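You operate a simulated robot arm through the tools that you are given. There is no shell and no other tool. Be economical: measure what you need, move in short steps, check, and stop when the job is done.

The job below is to be done with a simulated robot arm. You get a single attempt, and the scene is never put back.

Task
Strip the leg in the vise.
Fine: in this order, collar on the mat, shaft in the rack's empty notch, vise open, tube in the orange tray. Set down upright: silver tube.

It is judged by the outcome, as a careful person would: the job done as asked, and still so three seconds after it is handed in. It fails if anything else is knocked over, pushed out of place, dropped, spilled or broken.

Robot
A 7-joint arm with a three-finger gripper on a trunk, on a base that drives. Base frame: it is fixed to the floor where the robot stands at the start and does not move with it; the origin is under the middle of the robot, x ahead of it, y to its left, z up. Readings come in mm, degrees, newtons and seconds.
With the tool pointing down near the work surface it reaches from about 500 to 940 mm from the robot's upright axis, wherever it stands. Its first joint turns from -166.0 to 166.0 degrees. Places, roughly: first notch of the shaft rack [800, -1000, 900]; green mat [700, -200, 900]; orange tray [1000, -1000, 900]; shaft [1000, -1000, 1000]; vise knob [500, 400, 900]. Payload 2.69 kg.
Tool frame: the origin (TCP) lies between the finger pads and is the grasp point; the fingertips stand 29 mm ahead of it; z points along the fingers, y is the line along which they close. Largest opening 120 mm; the body of the gripper starts 78 mm behind the TCP.
Orientation is that of the tool frame in the base frame, as a unit quaternion [w, x, y, z]. With the fingers straight down and closing along the base's y, the tool's x points along the base's -x, its y along +y and its z along -z.

Tools
- The arm moves only by the tool play_rows. Its argument "plan" is a list of rows, each a list of 6 numbers: the shift along the tool's x, y, z in units of 25 mm (1.0 is 25 mm), then the turn, a rotation vector about the tool's x, y, z in units of 8 degrees (1.0 is 8 degrees). In form: [[dx, dy, dz, wx, wy, wz], ...]. A call has 1 to 8 rows; each row shifts and turns the commanded pose from where the row before left it, along the tool's axes as they then stand. "gripper" is the opening, from 0 (shut) to 1 (fully open), set as the call begins (left out, the last holds). A call with a number of a shift or a turn outside -1 to 1 is refused whole. Each row takes 0.2 s and may step no farther than 50 mm and 8.6 degrees from the row before; otherwise, or with a gripper value out of range, the whole call is refused. Where a pose cannot be reached the arm comes as near as it can. A force on the tool above 90 N (or 10 N above the force at the start of the call, whichever is more), or a blocked arm, ends the call early, and 0.2 s more pass. Each finger halts on what it meets, pressing with about 36 N; the grip force reading is that of the motor and also rises with nothing between the fingers. The clock runs only during rows and for 0.2 s after the last one: add rows that do not move to give the fingers time. It gives the time, the measured TCP pose, the force on the tool (base axes), the opening and the grip force at its end, in the units of the frame above (readings bear some noise), with the torque about the TCP (base axes, N m) and any sound that the robot's microphone picked up, and new pictures: "pictures" is both (left out), scene, wrist or none.
- Cameras (640 x 400 px; columns grow to the right, rows downward): "scene" is now at [243.7, -3.3, 1320.9]; the picture's right is [-0.02, -1.00, 0.00], its down [-0.62, 0.01, -0.79] and it looks along [0.79, -0.01, -0.62] (base axes); focal length 214 px, centre (320, 200). "wrist" rides on the gripper at [63, 0, -104] in the tool frame; the picture's right is [0.00, 1.00, 0.00], its down [-0.83, 0.00, -0.56] and it looks along [-0.56, 0.00, 0.83] (tool axes); focal length 275 px, centre (320, 200). There is no depth. A picture from a camera that has moved, and an enlarged one, comes with that camera's place and axes in the base frame and with its lens.
- raise_lower(by): slides the trunk up (or, below 0, down) by that many mm; the arm and the scene camera ride with it, the base frame stays. It gives what a move gives, with no picture.
- roll_base(legs): drives the robot by 1 to 6 legs, each [ahead, left, turn to the left] in mm, mm and degrees, along the robot's own axes; the way and the turn of a leg run together, so that a leg with both is an arc; at most 1500 mm and 180 degrees a leg. The arm and the cameras ride along, it lands a little off, and it stops where it bumps. It gives what a move gives, and a new picture of the scene camera.
- aim_head(pan, tilt): turns the head with the scene camera to pan (to the left, within 86 degrees either way) and tilt (down, from -29 to 69), counted from straight ahead of the robot. It gives what a move gives, and a new picture of the scene camera.
- inspect(camera, box): a new picture of the part [left, top, right, bottom] of that camera's present view, enlarged. It takes no simulated time.
- job_done(): hands the job in; it is judged then, once.

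Work in short steps. Places have to be worked out from the pictures, the camera data and where the tool is seen: move nearer, look again, correct. Check each grasp and each placing, and mend what went wrong. You have 120 turns and 260 pictures in all, those below and enlarged ones among them. Open the gripper and draw the arm clear of the work before you hand the job in, unless the task says otherwise; then end with one line.

The tools are called by a JSON object that holds its "method" and its "body". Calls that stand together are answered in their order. play_rows: Moves the arm, as the interface text tells. Its arguments: {"type":"object","properties":{"plan":{"type":"array","items":{"type":"array","items":{"type":"number"}}},"gripper":{"type":"number"},"pictures":{"type":"string","enum":["both","scene","wrist","none"]}},"required":["plan"]} The other tools are called the same way: raise_lower (by) slides the trunk up or down; roll_base (legs) drives the base; aim_head (pan, tilt) turns the head that bears the scene camera; inspect (camera, box) takes an enlarged picture of a part of a camera's view; job_done () hands the job in.

At the start:

```text
time: 0.0
tcp_pos: [463.6, 184.1, 1160.3]
ee_rot: [0.0, 0.0, 1.0, 0.0]
contact_force: [-0.7, 0.6, -0.7]
torque: [0.01, -0.02, 0.04]
finger_gap: 120.1
gripper_force: 0.0
trunk travel left (down, up): [-575.0, 38.0]
robot x, y, heading: [-3.9, -1.1, 0.1]
head pan, tilt: [-0.9, 38.2]
```

scene: 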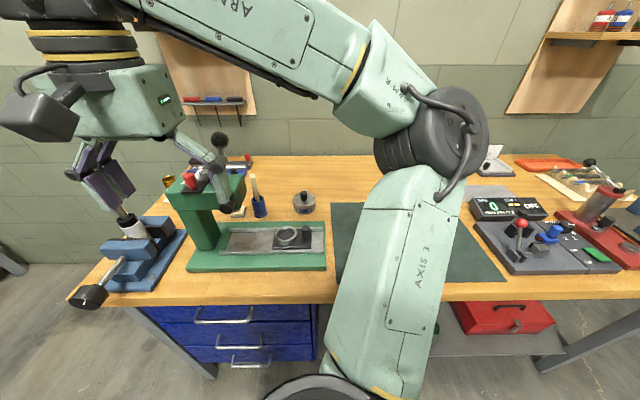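
wrist: 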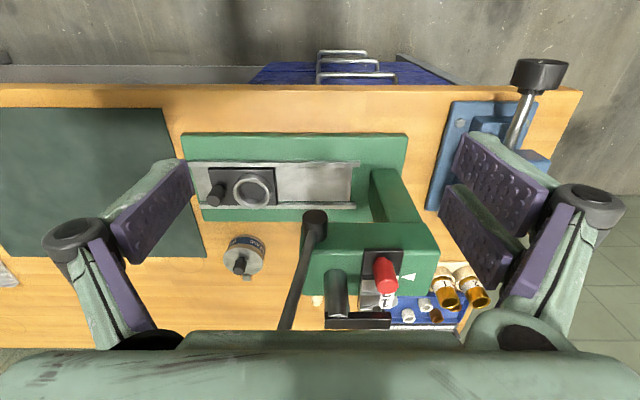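

I'll look at the vise and the leg first; the scene picture shows the vise at left, half hidden behind the gripper.

{"method": "inspect", "body": {"camera": "scene", "box": [60, 120, 260, 320]}}

{"method": "inspect", "body": {"camera": "scene", "box": [440, 120, 640, 290]}}

{"method": "aim_head", "body": {"pan": 40, "tilt": 45}}

{"method": "aim_head", "body": {"pan": -50, "tilt": 35}}

```text
2.00 times, centred on (160, 220) of scene
camera zoom: at [243.7, -3.3, 1320.9], right [-0.02, -1.0, 0.0], down [-0.62, 0.01, -0.79], along [0.79, -0.01, -0.62], focal length 429 px, centre (640, 160)
```

zoom: 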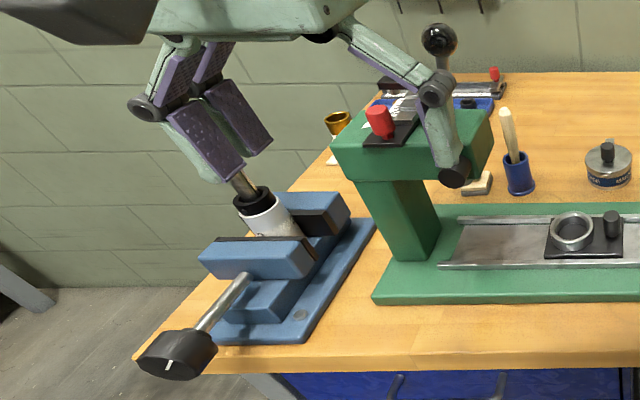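

```text
2.35 times, centred on (540, 205) of scene
camera zoom: at [243.7, -3.3, 1320.9], right [-0.02, -1.0, 0.0], down [-0.62, 0.01, -0.79], along [0.79, -0.01, -0.62], focal length 505 px, centre (-198, 188)
```

zoom: 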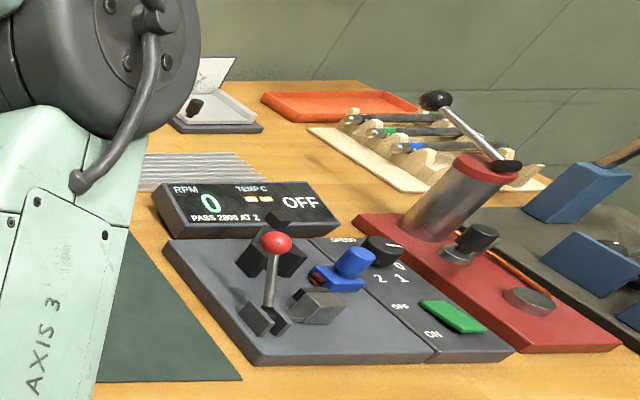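

```text
time: 1.1
tcp_pos: [463.5, 183.5, 1160.8]
ee_rot: [0.0, 0.001, 1.0, 0.001]
contact_force: [0.9, 0.2, 0.1]
torque: [0.01, 0.0, -0.01]
finger_gap: 120.0
gripper_force: 0.1
trunk travel left (down, up): [-575.0, 38.0]
robot x, y, heading: [-1.2, 0.6, -0.2]
head pan, tilt: [40.0, 45.0]
camera scene: at [219.9, 50.3, 1311.0], right [0.64, -0.77, 0.0], down [-0.54, -0.45, -0.71], along [0.54, 0.45, -0.71], focal length 214 px, centre (320, 200)
```

scene: 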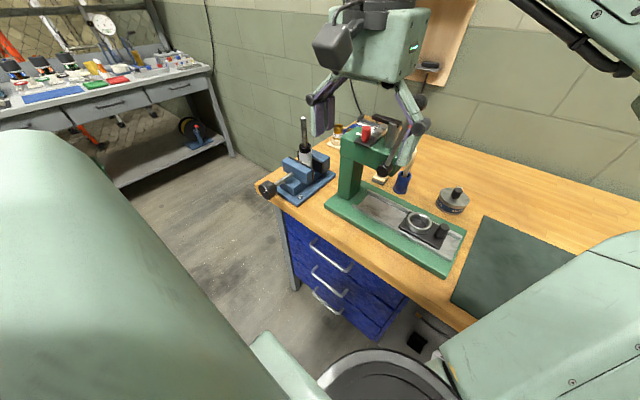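

```text
time: 2.7
tcp_pos: [461.7, 184.4, 1161.6]
ee_rot: [0.0, 0.0, 1.0, 0.0]
contact_force: [-0.3, 0.1, -0.7]
torque: [-0.02, 0.0, 0.01]
finger_gap: 120.3
gripper_force: 0.1
trunk travel left (down, up): [-575.0, 38.0]
robot x, y, heading: [-0.5, -0.7, 0.3]
head pan, tilt: [-50.0, 35.0]
camera scene: at [214.2, -69.3, 1325.9], right [-0.77, -0.64, 0.0], down [-0.37, 0.44, -0.82], along [0.53, -0.63, -0.57], focal length 214 px, centre (320, 200)
```

scene: 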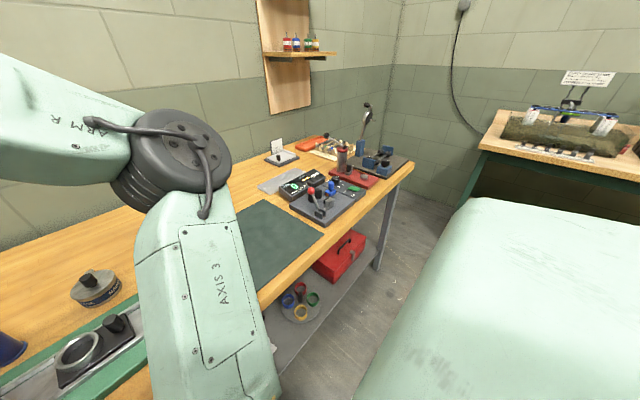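

The left vise holds a white/black item with a thin rod, and there is another vise-like thing at the right end. I'll enlarge that.

{"method": "inspect", "body": {"camera": "scene", "box": [260, 90, 420, 200]}}

{"method": "aim_head", "body": {"pan": 30, "tilt": 45}}

{"method": "inspect", "body": {"camera": "scene", "box": [240, 100, 360, 220]}}

```text
3.64 times, centred on (340, 145) of scene
camera zoom: at [214.2, -69.3, 1325.9], right [-0.77, -0.64, 0.0], down [-0.37, 0.44, -0.82], along [0.53, -0.63, -0.57], focal length 780 px, centre (247, 400)
```

zoom: 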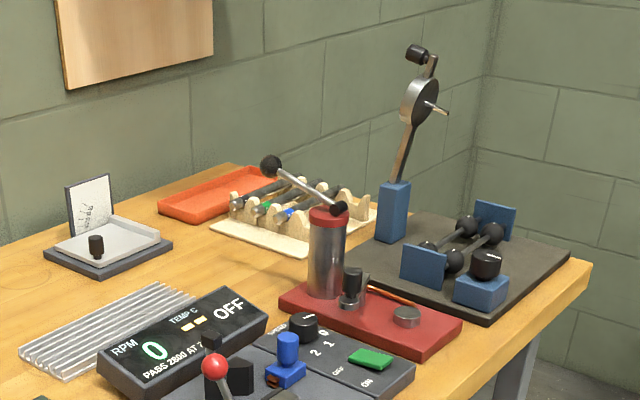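

```text
time: 4.3
tcp_pos: [461.7, 184.7, 1159.5]
ee_rot: [0.0, 0.0, 1.0, -0.001]
contact_force: [0.4, 0.1, -0.1]
torque: [-0.03, 0.01, 0.03]
finger_gap: 119.9
gripper_force: 0.1
trunk travel left (down, up): [-575.0, 38.0]
robot x, y, heading: [-1.2, -3.3, 0.0]
head pan, tilt: [30.0, 45.0]
camera scene: at [228.1, 38.7, 1311.0], right [0.5, -0.87, 0.0], down [-0.61, -0.35, -0.71], along [0.61, 0.35, -0.71], focal length 214 px, centre (320, 200)
```

scene: 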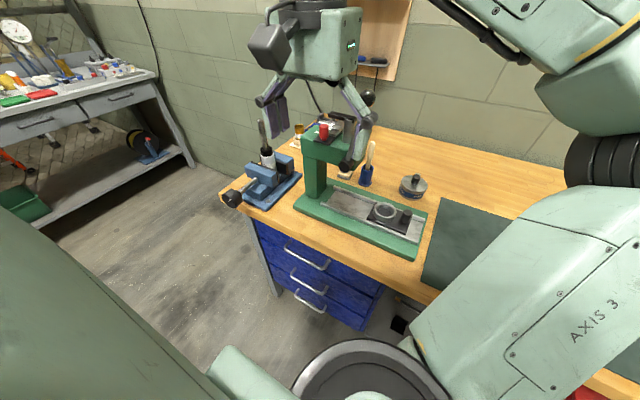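

```text
3.33 times, centred on (300, 160) of scene
camera zoom: at [228.1, 38.7, 1311.0], right [0.5, -0.87, 0.0], down [-0.61, -0.35, -0.71], along [0.61, 0.35, -0.71], focal length 715 px, centre (387, 333)
```

zoom: 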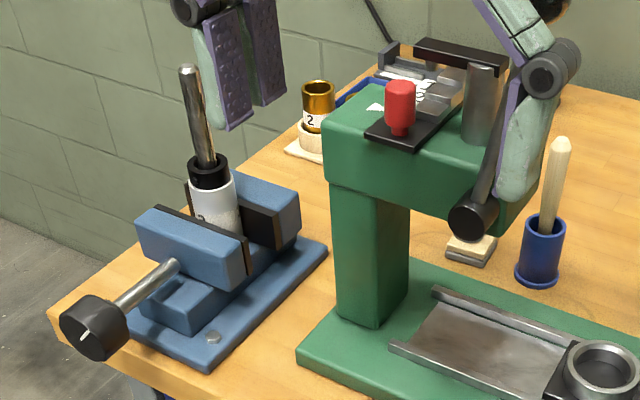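

The leg is in the left vise: a pale tube with a black collar and a rod standing in it. I raise the arm clear of the press lever before reorienting it.

{"method": "play_rows", "body": {"plan": [[0, 0, -1, 0, 0, 0], [0, 0, -1, 0, 0, 0], [0, 1, -1, 0, 0, 0], [0, 1, -1, 0, 0, 0], [0, 1, 0, 0, 0, 0], [0, 1, 0, 0, 0, 0], [0, 1, 0, 0, 0, 0], [0, 1, 0, 0, 0, 0]]}}

```text
time: 6.1
tcp_pos: [460.2, 332.4, 1151.7]
ee_rot: [0.001, 0.0, 1.0, 0.002]
contact_force: [0.0, 0.2, -0.5]
torque: [0.01, -0.01, -0.01]
finger_gap: 120.1
gripper_force: 0.1
out of reach, approached as far as the arm can: row 1, 2, 3, 4, 6, 8
trunk travel left (down, up): [-575.0, 38.0]
robot x, y, heading: [3.3, -2.7, -0.0]
head pan, tilt: [30.0, 45.0]
camera scene: at [228.0, 39.1, 1311.0], right [0.5, -0.87, 0.0], down [-0.61, -0.35, -0.71], along [0.61, 0.35, -0.71], focal length 214 px, centre (320, 200)
camera wrist: at [396.6, 331.8, 1255.7], right [0.0, 1.0, 0.0], down [0.83, 0.0, 0.56], along [0.56, 0.01, -0.83], focal length 275 px, centre (320, 200)
```

scene: 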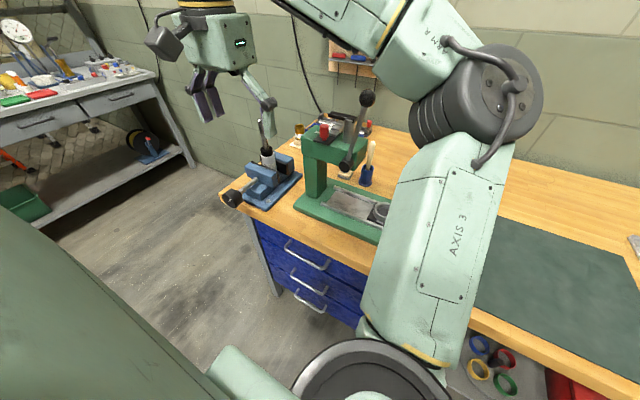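
wrist: 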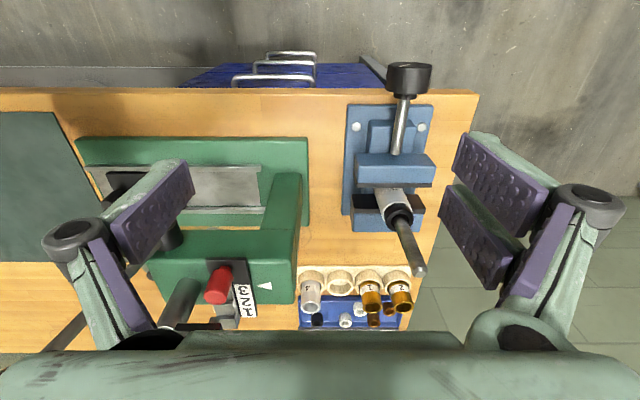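

Triangulated: the shaft tip is near (604, 427, 1071) and the collar top near (608, 433, 972). I'll flip the tool 180° about its axis so the camera ends up above when the tool is tilted forward.

{"method": "play_rows", "body": {"plan": [[0, 0, 0, 0, 0, 1], [0, 0, 0, 0, 0, 1], [0, 0, 0, 0, 0, 1], [0, 0, 0, 0, 0, 1], [0, 0, 0, 0, 0, 1], [0, 0, 0, 0, 0, 1], [0, 0, 0, 0, 0, 1], [0, 0, 0, 0, 0, 1]], "pictures": "none"}}

{"method": "play_rows", "body": {"plan": [[0, 0, 0, 0, 0, 1], [0, 0, 0, 0, 0, 1], [0, 0, 0, 0, 0, 1], [0, 0, 0, 0, 0, 1], [0, 0, 0, 0, 0, 1], [0, 0, 0, 0, 0, 1], [0, 0, 0, 0, 0, 1], [0, 0, 0, 0, 0, 1]], "pictures": "none"}}

{"method": "play_rows", "body": {"plan": [[0, 0, 0, 0, 0, 1], [0, 0, 0, 0, 0, 1], [0, 0, 0, 0, 0, 1], [0, 0, 0, 0, 0, 1], [0, 0, 0, 0, 0, 1], [0, 0, 0, 0, 0, 1], [0, 0, 0, 0, 0, 0.5]]}}

```text
time: 7.9
tcp_pos: [459.6, 328.8, 1151.1]
ee_rot: [0.0, 0.531, 0.848, 0.001]
contact_force: [0.5, 0.2, 0.6]
torque: [0.0, -0.01, 0.03]
finger_gap: 119.9
gripper_force: 0.1
trunk travel left (down, up): [-575.0, 38.0]
robot x, y, heading: [0.5, -0.3, 0.2]
head pan, tilt: [30.0, 45.0]
```

```text
time: 9.7
tcp_pos: [459.6, 330.5, 1151.2]
ee_rot: [-0.001, 0.899, 0.438, 0.001]
contact_force: [-0.2, -0.3, -0.8]
torque: [-0.01, -0.01, -0.01]
finger_gap: 120.0
gripper_force: 0.1
trunk travel left (down, up): [-575.0, 38.0]
robot x, y, heading: [3.8, -2.7, 0.1]
head pan, tilt: [30.0, 45.0]
```

```text
time: 11.3
tcp_pos: [458.8, 330.3, 1151.1]
ee_rot: [-0.001, 1.0, 0.0, 0.0]
contact_force: [-0.5, -0.3, -0.2]
torque: [-0.04, -0.01, -0.01]
finger_gap: 120.0
gripper_force: 0.0
trunk travel left (down, up): [-575.0, 38.0]
robot x, y, heading: [-1.4, 1.4, 0.0]
head pan, tilt: [30.0, 45.0]
camera scene: at [228.0, 38.8, 1311.0], right [0.5, -0.87, 0.0], down [-0.61, -0.35, -0.71], along [0.61, 0.35, -0.71], focal length 214 px, centre (320, 200)
camera wrist: at [522.4, 330.8, 1255.3], right [0.0, -1.0, 0.0], down [-0.83, 0.0, 0.56], along [-0.56, 0.0, -0.83], focal length 275 px, centre (320, 200)
```

scene: 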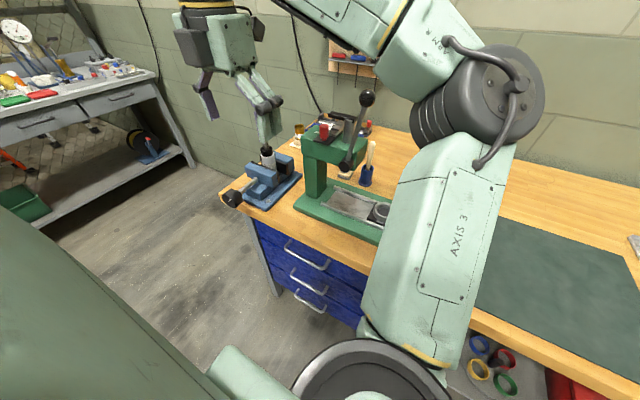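
wrist: 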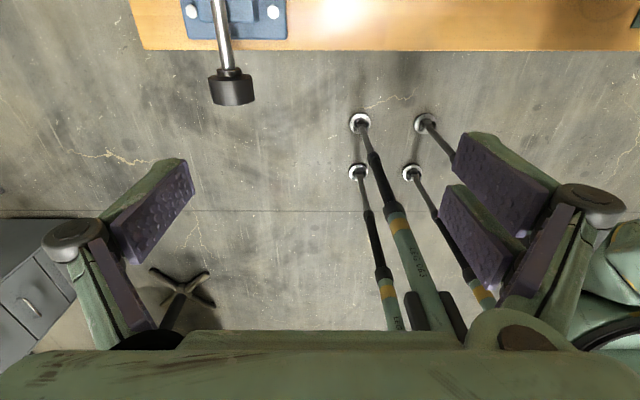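

Flip worked. Now tilt 60° forward while shifting left to line up with the shaft in y.

{"method": "play_rows", "body": {"plan": [[0, -0.5, 0, 0, 1, 0], [0, -0.5, 0, 0, 1, 0], [0, -0.5, 0, 0, 1, 0], [0, -0.5, 0, 0, 1, 0], [0, -0.5, 0, 0, 1, 0], [0, -0.5, 0, 0, 1, 0], [0, -0.5, 0, 0, 1, 0], [0, -0.5, 0, 0, 0.5, 0]]}}

```text
time: 13.1
tcp_pos: [520.0, 437.2, 1053.6]
ee_rot: [-0.002, 0.866, 0.001, 0.5]
contact_force: [-0.1, -0.2, -0.1]
torque: [-0.01, 0.0, 0.04]
finger_gap: 120.1
gripper_force: 0.1
out of reach, approached as far as the arm can: row 1, 2, 3, 4, 5, 6, 7, 8
trunk travel left (down, up): [-575.0, 38.0]
robot x, y, heading: [-1.0, 0.1, -0.1]
head pan, tilt: [30.0, 45.0]
camera scene: at [228.0, 38.9, 1311.1], right [0.5, -0.87, 0.0], down [-0.61, -0.35, -0.71], along [0.61, 0.35, -0.71], focal length 214 px, centre (320, 200)
camera wrist: at [461.6, 437.4, 1161.3], right [0.01, -1.0, 0.0], down [-0.9, -0.01, -0.44], along [0.44, 0.0, -0.9], focal length 275 px, centre (320, 200)
```

scene: 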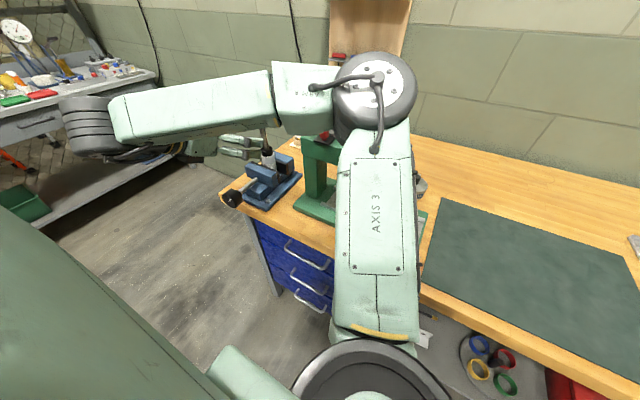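
wrist: 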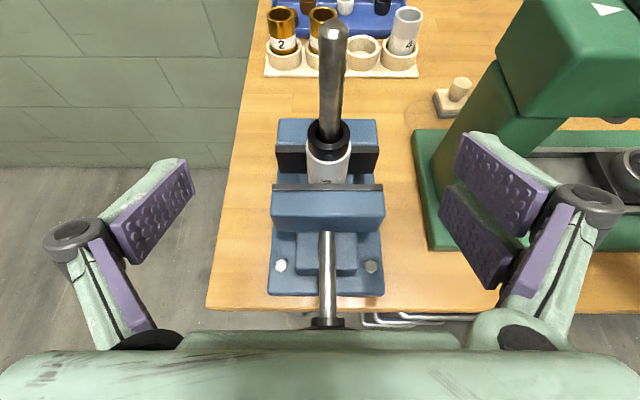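

Good view: leg axis at y≈430, x≈608. I'll enlarge for collar details.

{"method": "inspect", "body": {"camera": "wrist", "box": [260, 0, 400, 210]}}

```text
1.90 times, centred on (330, 105) of wrist
camera zoom: at [461.6, 437.4, 1161.3], right [0.01, -1.0, 0.0], down [-0.9, -0.01, -0.44], along [0.44, 0.0, -0.9], focal length 524 px, centre (301, 381)
```

zoom: 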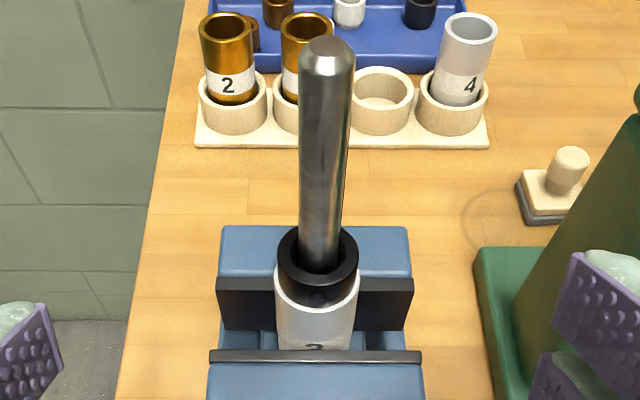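

The collar spans roughly z 970–987 and the tube under it is about as wide, so I must grip only the collar. I narrow the fingers and approach to about 30 mm short.

{"method": "play_rows", "body": {"plan": [[0, 0.14, 0, 0, 1, 0], [-0.6, 0.14, 0, 0, 0, 0], [-0.6, 0, 0.5, 0, 0, 0], [0, 0, 1, 0, 0, 0], [0, 0, 1, 0, 0, 0], [0, 0, 0.5, 0, 0, 0]], "gripper": 0.55}}

```text
time: 14.5
tcp_pos: [597.0, 437.3, 988.3]
ee_rot: [0.0, 0.829, 0.0, 0.559]
contact_force: [-1.0, 0.5, -0.1]
torque: [0.01, 0.02, 0.01]
finger_gap: 66.3
gripper_force: 0.0
out of reach, approached as far as the arm can: row 1
trunk travel left (down, up): [-575.0, 38.0]
robot x, y, heading: [-0.9, -1.9, -0.1]
head pan, tilt: [30.0, 45.0]
camera scene: at [228.1, 38.8, 1311.0], right [0.5, -0.87, 0.0], down [-0.61, -0.35, -0.71], along [0.61, 0.35, -0.71], focal length 214 px, centre (320, 200)
camera wrist: at [524.0, 437.8, 1085.5], right [0.0, -1.0, 0.0], down [-0.83, 0.0, -0.56], along [0.56, 0.0, -0.83], focal length 275 px, centre (320, 200)
```

scene: 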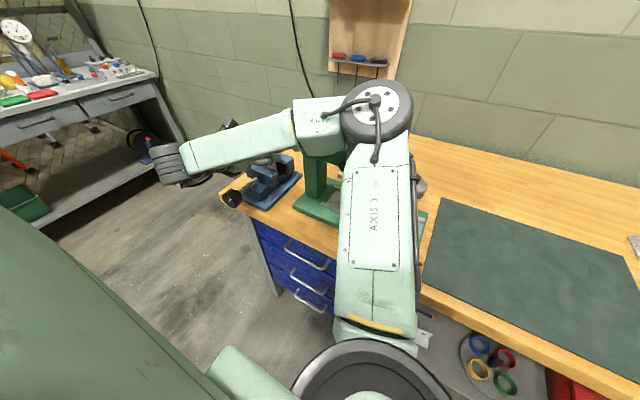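
wrist: 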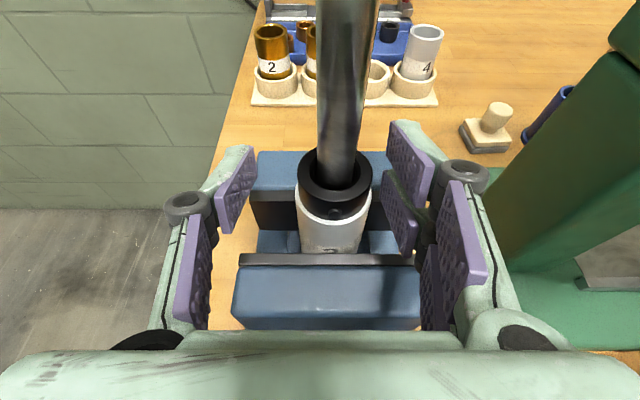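

I take an enlarged look at the collar edge heights.

{"method": "inspect", "body": {"camera": "wrist", "box": [270, 120, 400, 260]}}

```text
2.86 times, centred on (335, 190) of wrist
camera zoom: at [524.0, 437.8, 1085.5], right [0.0, -1.0, 0.0], down [-0.83, 0.0, -0.56], along [0.56, 0.0, -0.83], focal length 786 px, centre (277, 229)
```

zoom: 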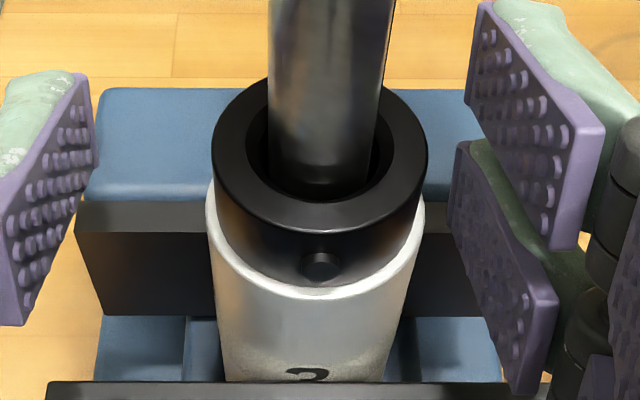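

Collar depth is uncertain from nearly parallel views; I align y and lift 50 mm along tool x for a proper parallax baseline.

{"method": "play_rows", "body": {"plan": [[0.7, 0.28, 0, 0, 0, 0], [0.7, 0, 0, 0, 0, 0], [0.6, 0, 0, 0, 0, 0]], "pictures": "none"}}

{"method": "inspect", "body": {"camera": "wrist", "box": [240, 120, 400, 320]}}

```text
time: 15.3
tcp_pos: [616.3, 430.0, 1032.6]
ee_rot: [-0.001, 0.829, 0.0, 0.559]
contact_force: [-0.1, -0.6, 0.6]
torque: [0.02, 0.0, 0.03]
finger_gap: 66.0
gripper_force: 0.0
trunk travel left (down, up): [-575.0, 38.0]
robot x, y, heading: [0.1, -3.7, -0.0]
head pan, tilt: [30.0, 45.0]
```

```text
2.00 times, centred on (320, 220) of wrist
camera zoom: at [543.4, 430.7, 1130.6], right [0.0, -1.0, 0.0], down [-0.83, 0.0, -0.56], along [0.56, 0.0, -0.83], focal length 551 px, centre (320, 160)
```

zoom: 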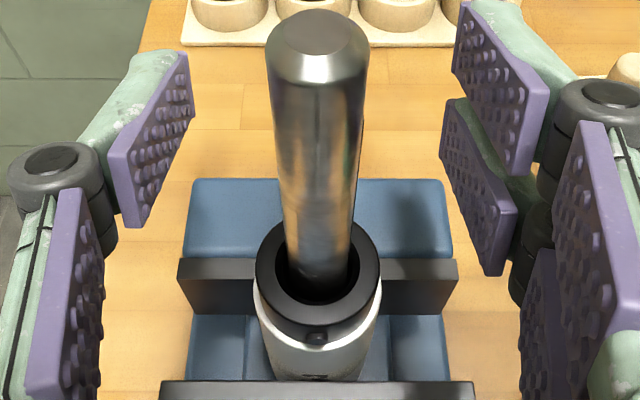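

Now the collar triangulates to centre (602, 431), z 979–991. I lower to z≈992 so the pads take only the collar, and then close.

{"method": "play_rows", "body": {"plan": [[-0.9, 0, 0.09, 0, 0, 0], [-0.8, -0.03, 0, 0, 0, 0], [0, 0, 0, 0, 0, 0]], "pictures": "wrist"}}

```text
time: 16.1
tcp_pos: [601.9, 429.1, 993.0]
ee_rot: [0.0, 0.829, 0.0, 0.559]
contact_force: [-0.9, 0.8, -0.2]
torque: [0.0, -0.01, 0.03]
finger_gap: 66.3
gripper_force: 0.1
trunk travel left (down, up): [-575.0, 38.0]
robot x, y, heading: [1.3, -0.3, -0.1]
head pan, tilt: [30.0, 45.0]
camera wrist: at [528.9, 430.1, 1091.2], right [0.0, -1.0, 0.0], down [-0.83, 0.0, -0.56], along [0.56, 0.0, -0.83], focal length 275 px, centre (320, 200)
```

wrist: 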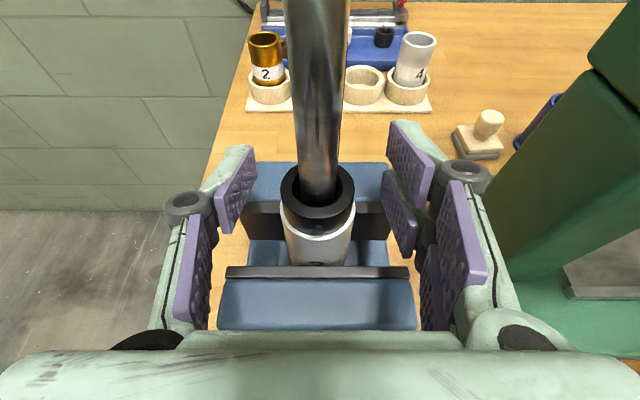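

Aligned; closing on the collar.

{"method": "play_rows", "body": {"plan": [[0, 0, 0, 0, 0, 0], [0, 0, 0, 0, 0, 0], [0, 0, 0, 0, 0, 0], [0, 0, 0, 0, 0, 0]], "gripper": 0, "pictures": "wrist"}}

{"method": "inspect", "body": {"camera": "wrist", "box": [260, 120, 390, 270]}}

```text
time: 17.1
tcp_pos: [603.4, 428.0, 994.1]
ee_rot: [0.001, 0.829, -0.001, 0.56]
contact_force: [-1.2, -7.9, 0.9]
torque: [-0.15, -0.07, -0.02]
finger_gap: 31.5
gripper_force: 33.7
trunk travel left (down, up): [-575.0, 38.0]
robot x, y, heading: [2.4, -1.3, -0.1]
head pan, tilt: [30.0, 45.0]
camera wrist: at [529.7, 429.1, 1091.4], right [0.0, -1.0, 0.0], down [-0.83, 0.0, -0.56], along [0.56, 0.0, -0.83], focal length 275 px, centre (320, 200)
```

wrist: 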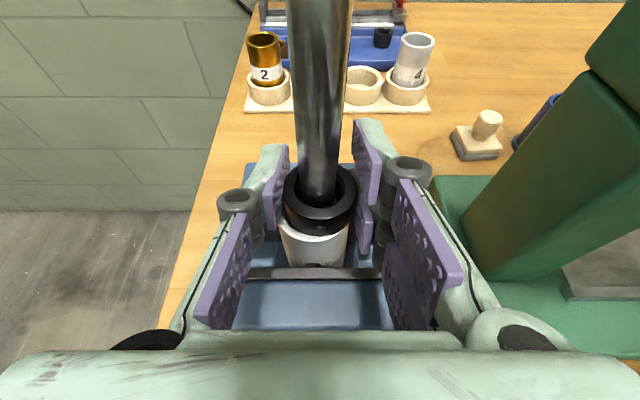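

```text
2.67 times, centred on (325, 195) of wrist
camera zoom: at [529.7, 429.1, 1091.4], right [0.0, -1.0, 0.0], down [-0.83, 0.0, -0.56], along [0.56, 0.0, -0.83], focal length 734 px, centre (307, 213)
```

zoom: 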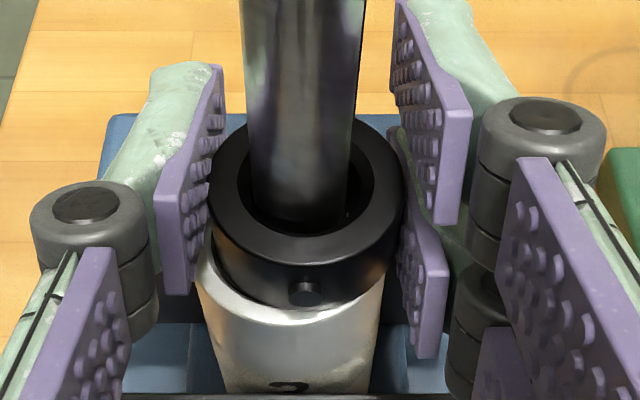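

Grip on collar at 31.5 mm. Lift gently 10 mm in base z.

{"method": "play_rows", "body": {"plan": [[0.19, 0, -0.08, 0, 0, 0], [0.18, 0, -0.07, 0, 0, 0]], "pictures": "none"}}

{"method": "inspect", "body": {"camera": "wrist", "box": [260, 120, 390, 270]}}

```text
time: 17.7
tcp_pos: [601.5, 430.4, 1002.8]
ee_rot: [-0.001, 0.829, 0.0, 0.56]
contact_force: [-0.7, -0.3, -0.8]
torque: [0.01, -0.01, -0.05]
finger_gap: 31.5
gripper_force: 35.6
trunk travel left (down, up): [-575.0, 38.0]
robot x, y, heading: [1.6, 1.4, -0.2]
head pan, tilt: [30.0, 45.0]
```

```text
2.67 times, centred on (325, 195) of wrist
camera zoom: at [528.2, 431.2, 1101.2], right [0.0, -1.0, 0.0], down [-0.83, 0.0, -0.56], along [0.56, 0.0, -0.83], focal length 734 px, centre (307, 213)
```

zoom: 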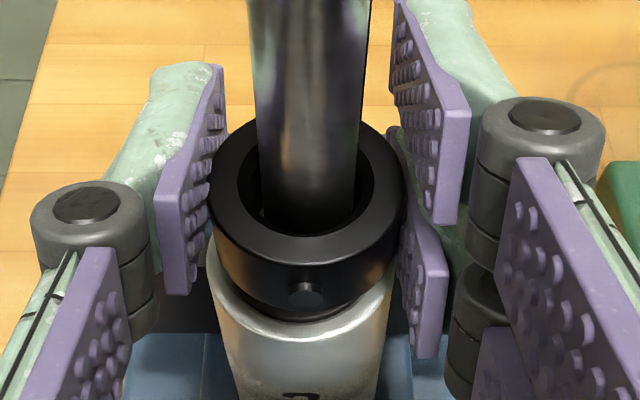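

The collar slides freely. I lift vertically along the shaft: trunk first, then the arm.

{"method": "raise_lower", "body": {"by": 38}}

{"method": "play_rows", "body": {"plan": [[0.927, 0, -0.375, 0, 0, 0], [0.927, 0, -0.375, 0, 0, 0], [0.927, 0, -0.375, 0, 0, 0]], "pictures": "wrist"}}

```text
time: 18.5
tcp_pos: [602.8, 427.7, 1042.2]
ee_rot: [0.0, 0.829, -0.001, 0.559]
contact_force: [-0.1, 0.2, 0.0]
torque: [-0.01, 0.03, -0.01]
finger_gap: 31.4
gripper_force: 36.3
trunk travel left (down, up): [-613.0, 0.0]
robot x, y, heading: [-0.3, 3.3, -0.1]
head pan, tilt: [30.0, 45.0]
```

```text
time: 19.3
tcp_pos: [600.3, 428.3, 1118.0]
ee_rot: [0.0, 0.828, 0.0, 0.56]
contact_force: [-0.3, 0.3, 0.3]
torque: [-0.01, 0.0, 0.02]
finger_gap: 31.6
gripper_force: 36.3
trunk travel left (down, up): [-613.0, 0.0]
robot x, y, heading: [-2.3, 0.7, 0.0]
head pan, tilt: [30.0, 45.0]
camera wrist: at [526.6, 428.4, 1214.9], right [0.0, -1.0, 0.0], down [-0.83, 0.0, -0.56], along [0.56, 0.0, -0.83], focal length 275 px, centre (320, 200)
```

wrist: 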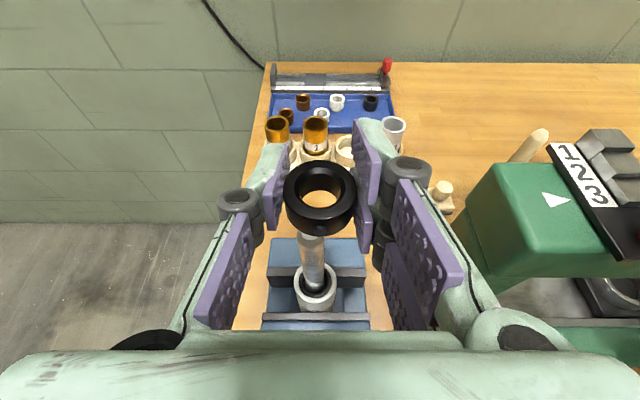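

The collar is off the shaft. I back the base away from the bench and strafe right so the collar ends up opposite the mat, avoiding the press lever.

{"method": "roll_base", "body": {"legs": [[-260, 0, 0], [0, -640, 0]]}}

```text
time: 26.1
tcp_pos: [337.0, -206.2, 1115.3]
ee_rot: [0.003, 0.829, -0.005, 0.559]
contact_force: [-0.6, -0.3, -0.2]
torque: [0.02, 0.01, -0.02]
finger_gap: 31.3
gripper_force: 35.7
trunk travel left (down, up): [-613.0, 0.0]
robot x, y, heading: [-266.9, -627.0, -0.7]
head pan, tilt: [30.0, 45.0]
camera scene: at [-39.6, -591.8, 1349.0], right [0.49, -0.87, 0.0], down [-0.62, -0.35, -0.71], along [0.62, 0.35, -0.71], focal length 214 px, centre (320, 200)
```

scene: 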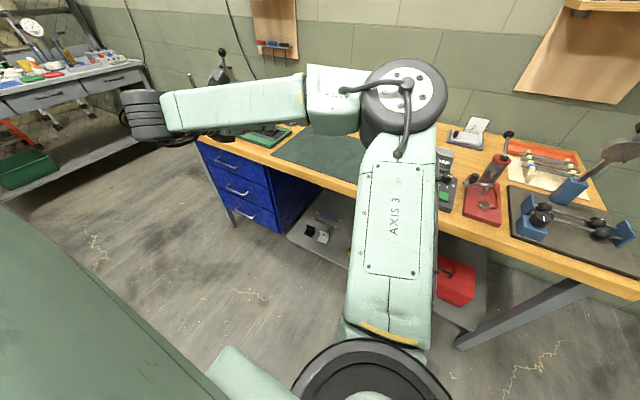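

Drive ahead 260 mm so the collar is above the mat.

{"method": "roll_base", "body": {"legs": [[260, 0, 0.7]]}}

{"method": "play_rows", "body": {"plan": [[0, 0, 0, 0, 0, 0]], "pictures": "wrist"}}

```text
time: 28.0
tcp_pos: [589.3, -202.5, 1116.0]
ee_rot: [0.001, 0.829, -0.001, 0.559]
contact_force: [0.1, -0.4, -0.2]
torque: [0.02, 0.01, -0.03]
finger_gap: 31.4
gripper_force: 35.6
trunk travel left (down, up): [-613.0, 0.0]
robot x, y, heading: [-12.9, -628.2, 0.1]
head pan, tilt: [30.0, 45.0]
camera scene: at [216.3, -591.2, 1348.9], right [0.5, -0.87, 0.0], down [-0.61, -0.35, -0.71], along [0.61, 0.35, -0.71], focal length 214 px, centre (320, 200)
```

scene: 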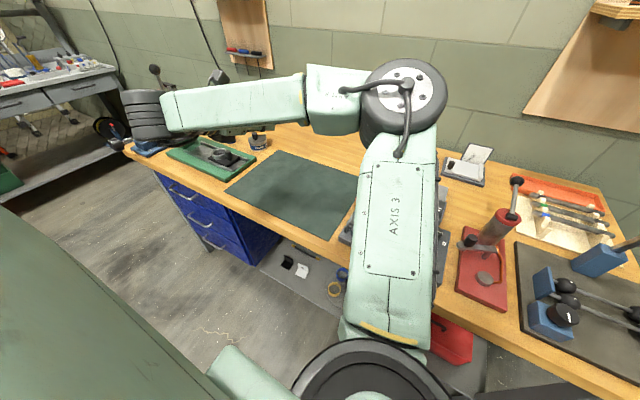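

```text
time: 28.4
tcp_pos: [588.0, -203.8, 1117.2]
ee_rot: [0.0, 0.829, 0.0, 0.559]
contact_force: [0.2, -0.7, -0.3]
torque: [-0.02, 0.0, -0.01]
finger_gap: 31.5
gripper_force: 36.6
trunk travel left (down, up): [-613.0, 0.0]
robot x, y, heading: [-11.1, -630.8, -0.3]
head pan, tilt: [30.0, 45.0]
camera wrist: at [515.4, -202.2, 1214.3], right [0.0, -1.0, 0.0], down [-0.83, 0.0, -0.56], along [0.56, 0.0, -0.83], focal length 275 px, centre (320, 200)
```

wrist: 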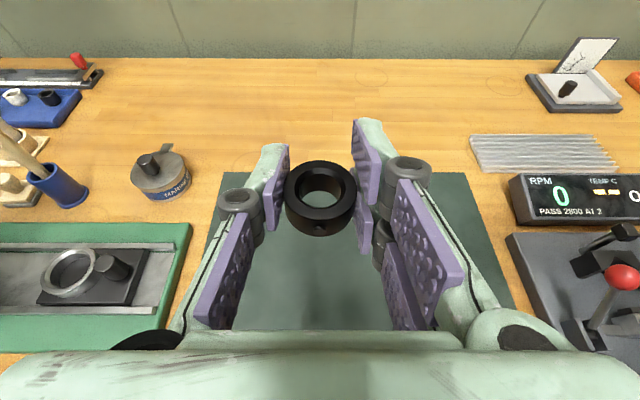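

The mat surface works out at z≈850, centred near (668, -240). I descend forward toward (650, -205, 900).

{"method": "play_rows", "body": {"plan": [[-0.89, 0.1, 0.69, 0, 0, 0], [-0.89, 0.1, 0.69, 0, 0, 0], [-0.89, 0.1, 0.69, 0, 0, 0], [-0.89, 0.1, 0.69, 0, 0, 0], [-0.89, 0.1, 0.69, 0, 0, 0], [-0.89, 0.1, 0.69, 0, 0, 0], [-0.89, 0.1, 0.69, 0, 0, 0], [-0.89, 0.1, 0.69, 0, 0, 0]], "pictures": "wrist"}}

```text
time: 30.2
tcp_pos: [648.8, -222.7, 900.9]
ee_rot: [0.001, 0.829, -0.001, 0.56]
contact_force: [-1.2, -0.1, 0.4]
torque: [-0.01, 0.02, 0.0]
finger_gap: 31.4
gripper_force: 36.1
trunk travel left (down, up): [-613.0, 0.0]
robot x, y, heading: [-14.1, -633.0, -0.2]
head pan, tilt: [30.0, 45.0]
camera wrist: at [576.1, -222.3, 998.7], right [0.0, -1.0, 0.0], down [-0.83, 0.0, -0.56], along [0.56, 0.0, -0.83], focal length 275 px, centre (320, 200)
```

wrist: 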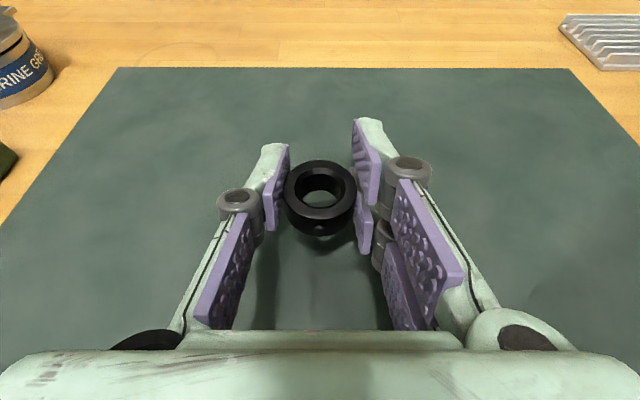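

Near the mat; descend slowly in small steps until contact.

{"method": "play_rows", "body": {"plan": [[-0.3, 0, 0.12, 0, 0, 0], [-0.26, 0, 0.1, 0, 0, 0], [-0.15, 0, 0.06, 0, 0, 0], [-0.15, 0, 0.06, 0, 0, 0], [-0.15, 0, 0.06, 0, 0, 0], [-0.15, 0, 0.06, 0, 0, 0]], "pictures": "wrist"}}

```text
time: 31.6
tcp_pos: [650.7, -221.6, 893.7]
ee_rot: [-0.01, 0.816, -0.009, 0.578]
contact_force: [-10.6, -5.6, 34.9]
torque: [-0.86, -0.34, -0.57]
finger_gap: 31.4
gripper_force: 35.6
trunk travel left (down, up): [-613.0, 0.0]
robot x, y, heading: [-12.5, -630.3, 0.0]
head pan, tilt: [30.0, 45.0]
stopped in row 6: the force on the tool passed its limit at 92 N (the readings are from after the stop); the commanded pose is now the measured one
camera wrist: at [573.3, -223.6, 987.7], right [0.0, -1.0, -0.02], down [-0.8, 0.02, -0.6], along [0.6, 0.02, -0.8], focal length 275 px, centre (320, 200)
```

wrist: 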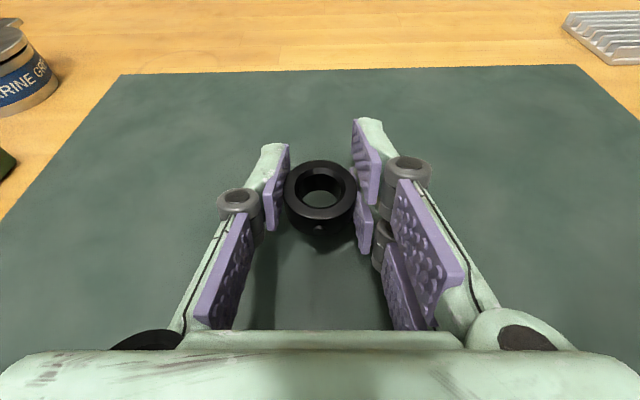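

Contact came at z≈893, earlier than expected; let me see what touches.

{"method": "inspect", "body": {"camera": "wrist", "box": [230, 110, 430, 290]}}

{"method": "aim_head", "body": {"pan": 32, "tilt": 36}}

{"method": "inspect", "body": {"camera": "scene", "box": [260, 140, 400, 260]}}

```text
2.22 times, centred on (330, 200) of wrist
camera zoom: at [573.3, -223.6, 987.7], right [0.0, -1.0, -0.02], down [-0.8, 0.02, -0.6], along [0.6, 0.02, -0.8], focal length 612 px, centre (298, 200)
```

zoom: 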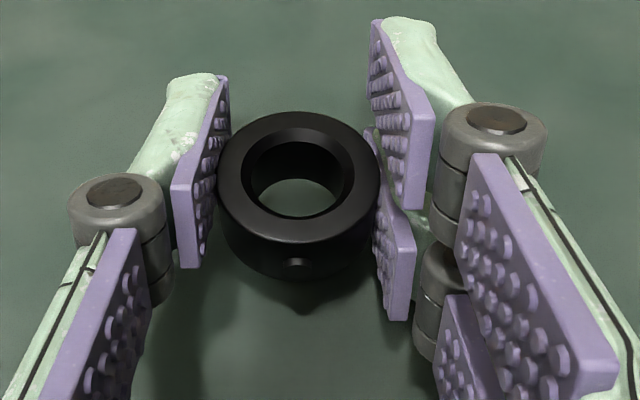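

```text
time: 32.3
tcp_pos: [651.2, -222.7, 893.4]
ee_rot: [-0.01, 0.816, -0.009, 0.577]
contact_force: [-5.3, -3.2, 45.5]
torque: [-1.05, -0.72, -0.24]
finger_gap: 31.5
gripper_force: 36.3
trunk travel left (down, up): [-613.0, 0.0]
robot x, y, heading: [-15.4, -630.4, -0.2]
head pan, tilt: [32.0, 36.0]
camera scene: at [215.5, -587.9, 1363.4], right [0.53, -0.85, 0.0], down [-0.5, -0.31, -0.81], along [0.69, 0.43, -0.58], focal length 214 px, centre (320, 200)
```

scene: 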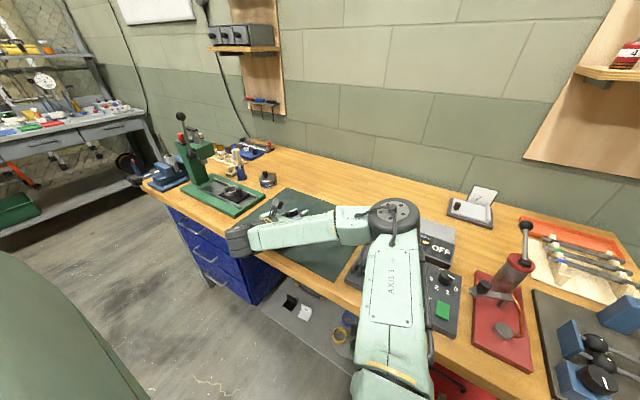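

```text
3.33 times, centred on (330, 200) of scene
camera zoom: at [215.5, -587.9, 1363.4], right [0.53, -0.85, 0.0], down [-0.5, -0.31, -0.81], along [0.69, 0.43, -0.58], focal length 715 px, centre (287, 200)
```

zoom: 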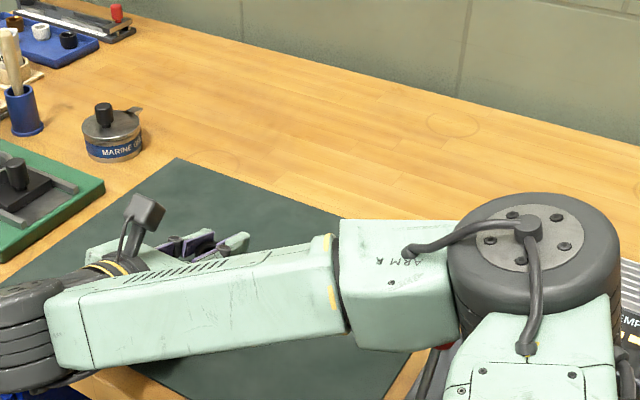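

The torque says the contact is under the right fingertip, i.e. fingertips touch just before the collar. I ease up, pitch the nose up a few degrees so the collar is the lowest point, and lower lightly.

{"method": "play_rows", "body": {"plan": [[0.38, 0, -0.13, 0, 0, 0], [0, 0, 0, 0, 0.6, 0], [0, 0, 0, 0, 0, 0]], "pictures": "wrist"}}

```text
time: 33.1
tcp_pos: [652.7, -222.6, 893.9]
ee_rot: [-0.006, 0.795, -0.006, 0.606]
contact_force: [0.5, 0.3, -1.1]
torque: [-0.01, 0.03, 0.0]
finger_gap: 31.5
gripper_force: 36.0
trunk travel left (down, up): [-613.0, 0.0]
robot x, y, heading: [-8.2, -631.6, 0.1]
head pan, tilt: [32.0, 36.0]
camera wrist: at [569.1, -221.9, 982.1], right [0.0, -1.0, -0.01], down [-0.76, 0.01, -0.65], along [0.65, 0.01, -0.76], focal length 275 px, centre (320, 200)
```

wrist: 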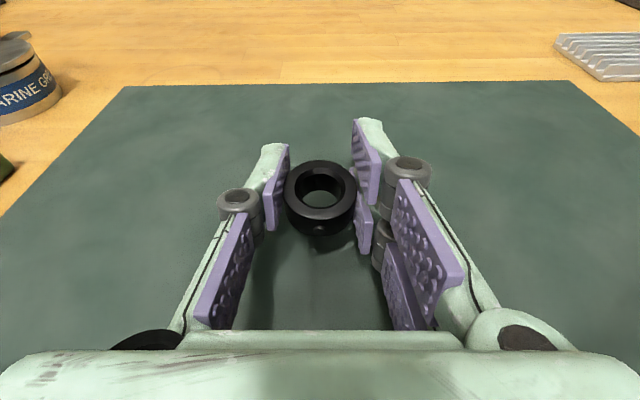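

No contact at z 894 now. Lower 8 mm in 2 mm rows.

{"method": "play_rows", "body": {"plan": [[-0.077, 0, 0.021, 0, 0, 0], [-0.077, 0, 0.021, 0, 0, 0], [-0.077, 0, 0.021, 0, 0, 0], [-0.077, 0, 0.021, 0, 0, 0]], "pictures": "none"}}

```text
time: 34.1
tcp_pos: [651.1, -221.0, 892.9]
ee_rot: [-0.008, 0.793, -0.009, 0.609]
contact_force: [-2.2, 2.2, 21.6]
torque: [-0.36, -0.43, 0.02]
finger_gap: 31.4
gripper_force: 35.7
trunk travel left (down, up): [-613.0, 0.0]
robot x, y, heading: [-16.5, -631.3, -0.0]
head pan, tilt: [32.0, 36.0]
```

Contact again near z 893. I look closely under the collar for the gap.

{"method": "inspect", "body": {"camera": "wrist", "box": [270, 150, 380, 260]}}

```text
3.64 times, centred on (325, 205) of wrist
camera zoom: at [567.7, -222.3, 979.8], right [0.0, -1.0, -0.02], down [-0.75, 0.01, -0.66], along [0.66, 0.01, -0.75], focal length 1001 px, centre (302, 182)
```

zoom: 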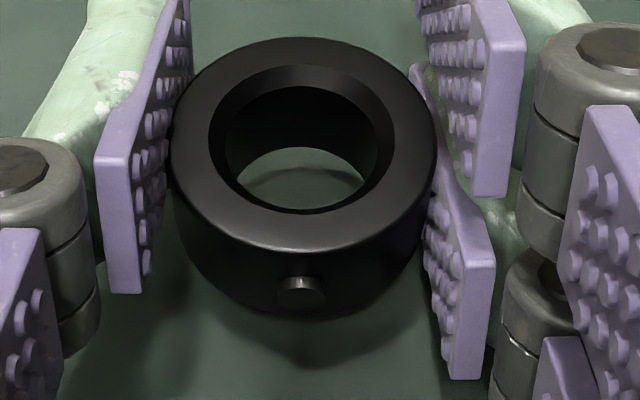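

The lower pad of the right finger reaches the mat first, leaving the collar only about 10 mm above it. I unload the contact slightly and release; it will just settle flat.

{"method": "play_rows", "body": {"plan": [[0.06, 0, -0.02, 0, -0.3, 0], [0, 0, 0, 0, 0, 0]], "pictures": "none"}}

{"method": "play_rows", "body": {"plan": [[0, 0, 0, 0, 0, 0], [0, 0, 0, 0, 0, 0], [0, 0, 0, 0, 0, 0]], "gripper": 0.5, "pictures": "wrist"}}

```text
time: 34.7
tcp_pos: [653.2, -221.2, 892.5]
ee_rot: [-0.009, 0.806, -0.008, 0.592]
contact_force: [13.5, 8.0, 24.9]
torque: [-0.24, -0.86, 0.44]
finger_gap: 31.3
gripper_force: 35.8
trunk travel left (down, up): [-613.0, 0.0]
robot x, y, heading: [-14.1, -629.0, 0.0]
head pan, tilt: [32.0, 36.0]
```

```text
time: 35.5
tcp_pos: [653.8, -221.4, 890.6]
ee_rot: [-0.007, 0.806, -0.008, 0.592]
contact_force: [18.4, 6.9, 22.7]
torque: [-0.35, -0.92, 0.62]
finger_gap: 56.5
gripper_force: 0.2
trunk travel left (down, up): [-613.0, 0.0]
robot x, y, heading: [-8.0, -629.2, -0.4]
head pan, tilt: [32.0, 36.0]
camera wrist: at [572.5, -222.9, 982.9], right [0.0, -1.0, -0.02], down [-0.78, 0.01, -0.63], along [0.63, 0.01, -0.78], focal length 275 px, centre (320, 200)
```

wrist: 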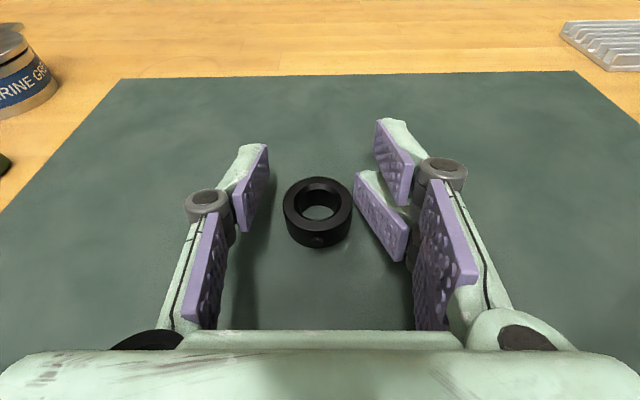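

The collar lies flat on the mat. I lift straight up, clear of it.

{"method": "play_rows", "body": {"plan": [[0.3, 0, -0.1, 0, 0, 0], [0.93, 0, -0.35, 0, 0, 0], [0.93, 0, -0.35, 0, 0, 0], [0.93, 0, -0.35, 0, 0, 0], [0.93, 0, -0.35, 0, 0, 0], [0.93, 0, -0.35, 0, 0, 0], [0.93, 0, -0.35, 0, 0, 0], [0.93, 0, -0.35, 0, 0, 0]], "pictures": "wrist"}}

```text
time: 37.3
tcp_pos: [643.2, -225.8, 1070.9]
ee_rot: [-0.006, 0.807, -0.007, 0.59]
contact_force: [-0.4, -0.2, -0.8]
torque: [-0.03, -0.05, 0.0]
finger_gap: 60.2
gripper_force: 0.1
trunk travel left (down, up): [-613.0, 0.0]
robot x, y, heading: [-11.6, -628.9, -0.1]
head pan, tilt: [32.0, 36.0]
camera wrist: at [563.2, -226.6, 1163.5], right [0.0, -1.0, -0.01], down [-0.78, 0.01, -0.62], along [0.62, 0.01, -0.78], focal length 275 px, centre (320, 200)
```

wrist: 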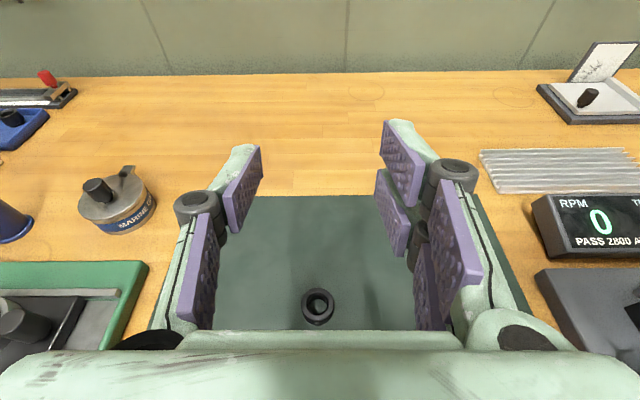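

Collar done. Before fetching the shaft, look at the rack to learn how shafts lie in it.

{"method": "aim_head", "body": {"pan": -22, "tilt": 30}}

{"method": "inspect", "body": {"camera": "scene", "box": [260, 110, 400, 210]}}

```text
time: 38.5
tcp_pos: [641.1, -225.4, 1071.7]
ee_rot: [-0.006, 0.808, -0.008, 0.59]
contact_force: [0.3, 0.2, -0.8]
torque: [0.02, 0.01, 0.03]
finger_gap: 60.1
gripper_force: 0.1
trunk travel left (down, up): [-613.0, 0.0]
robot x, y, heading: [-11.6, -626.5, -0.0]
head pan, tilt: [-22.0, 30.0]
camera scene: at [229.0, -665.8, 1371.6], right [-0.38, -0.93, 0.0], down [-0.46, 0.19, -0.87], along [0.8, -0.33, -0.5], focal length 214 px, centre (320, 200)
```

scene: 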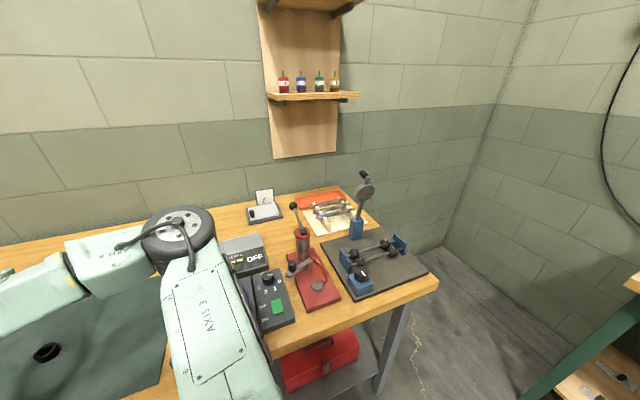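

```text
4.00 times, centred on (330, 160) of scene
camera zoom: at [229.0, -665.8, 1371.6], right [-0.38, -0.93, 0.0], down [-0.46, 0.19, -0.87], along [0.8, -0.33, -0.5], focal length 858 px, centre (280, 360)
```

zoom: 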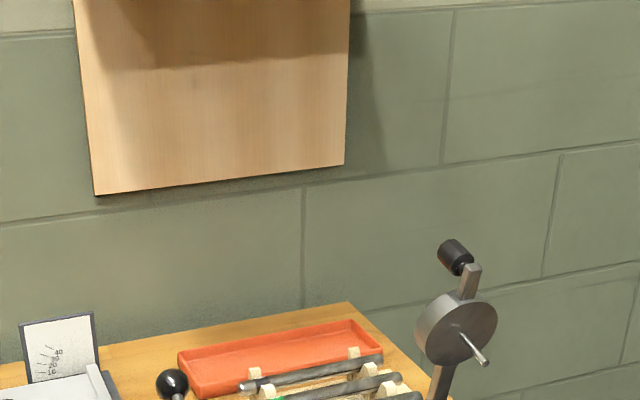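

{"method": "inspect", "body": {"camera": "scene", "box": [285, 180, 405, 260]}}

```text
5.00 times, centred on (345, 220) of scene
camera zoom: at [229.0, -665.8, 1371.6], right [-0.38, -0.93, 0.0], down [-0.46, 0.19, -0.87], along [0.8, -0.33, -0.5], focal length 1072 px, centre (195, 100)
```

zoom: 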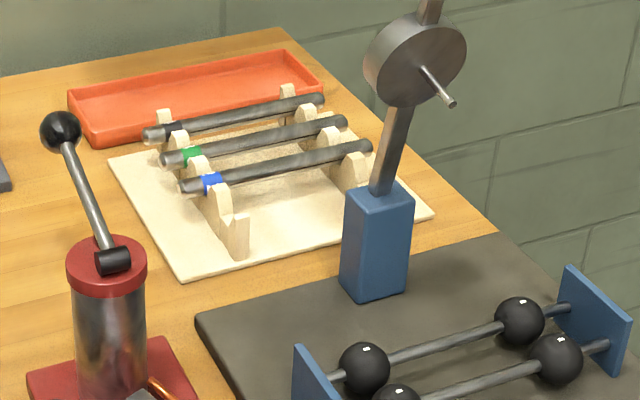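

Rack: four notches along x; the empty one is nearest the bench front; shafts lie along y. Now retract the arm a bit and drive back toward the vise.

{"method": "play_rows", "body": {"plan": [[0, 0, -1, 0, 0, 0], [0, 0, -1, 0, 0, 0], [0, 0, -1, 0, 0, 0], [0, 0, -1, 0, 0, 0]], "pictures": "none"}}

{"method": "roll_base", "body": {"legs": [[-250, 0, 0], [0, 640, 0]]}}

```text
time: 39.5
tcp_pos: [561.4, -225.3, 1097.3]
ee_rot: [-0.006, 0.808, -0.007, 0.59]
contact_force: [-0.8, 0.2, 0.4]
torque: [-0.04, 0.02, -0.02]
finger_gap: 59.9
gripper_force: 0.1
out of reach, approached as far as the arm can: row 4
trunk travel left (down, up): [-613.0, 0.0]
robot x, y, heading: [-13.5, -631.5, -0.1]
head pan, tilt: [-22.0, 30.0]
```

```text
time: 46.3
tcp_pos: [294.5, 425.8, 1098.4]
ee_rot: [-0.013, 0.808, 0.002, 0.59]
contact_force: [-0.1, -0.3, -0.8]
torque: [0.01, -0.01, 0.0]
finger_gap: 60.2
gripper_force: 0.0
trunk travel left (down, up): [-613.0, 0.0]
robot x, y, heading: [-268.5, 6.3, 1.3]
head pan, tilt: [-22.0, 30.0]
camera scene: at [-27.3, -21.7, 1371.7], right [-0.35, -0.94, 0.0], down [-0.47, 0.18, -0.87], along [0.81, -0.31, -0.5], focal length 214 px, centre (320, 200)
```

scene: 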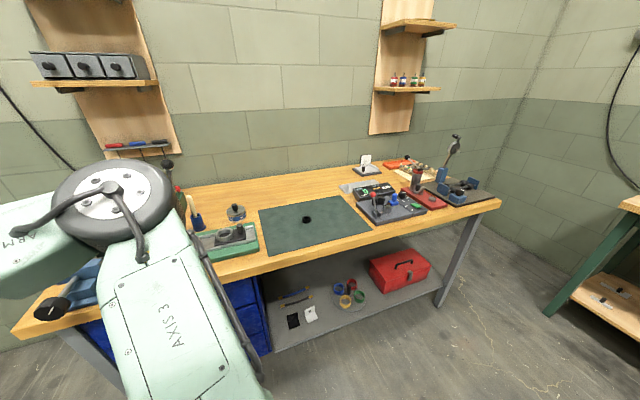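

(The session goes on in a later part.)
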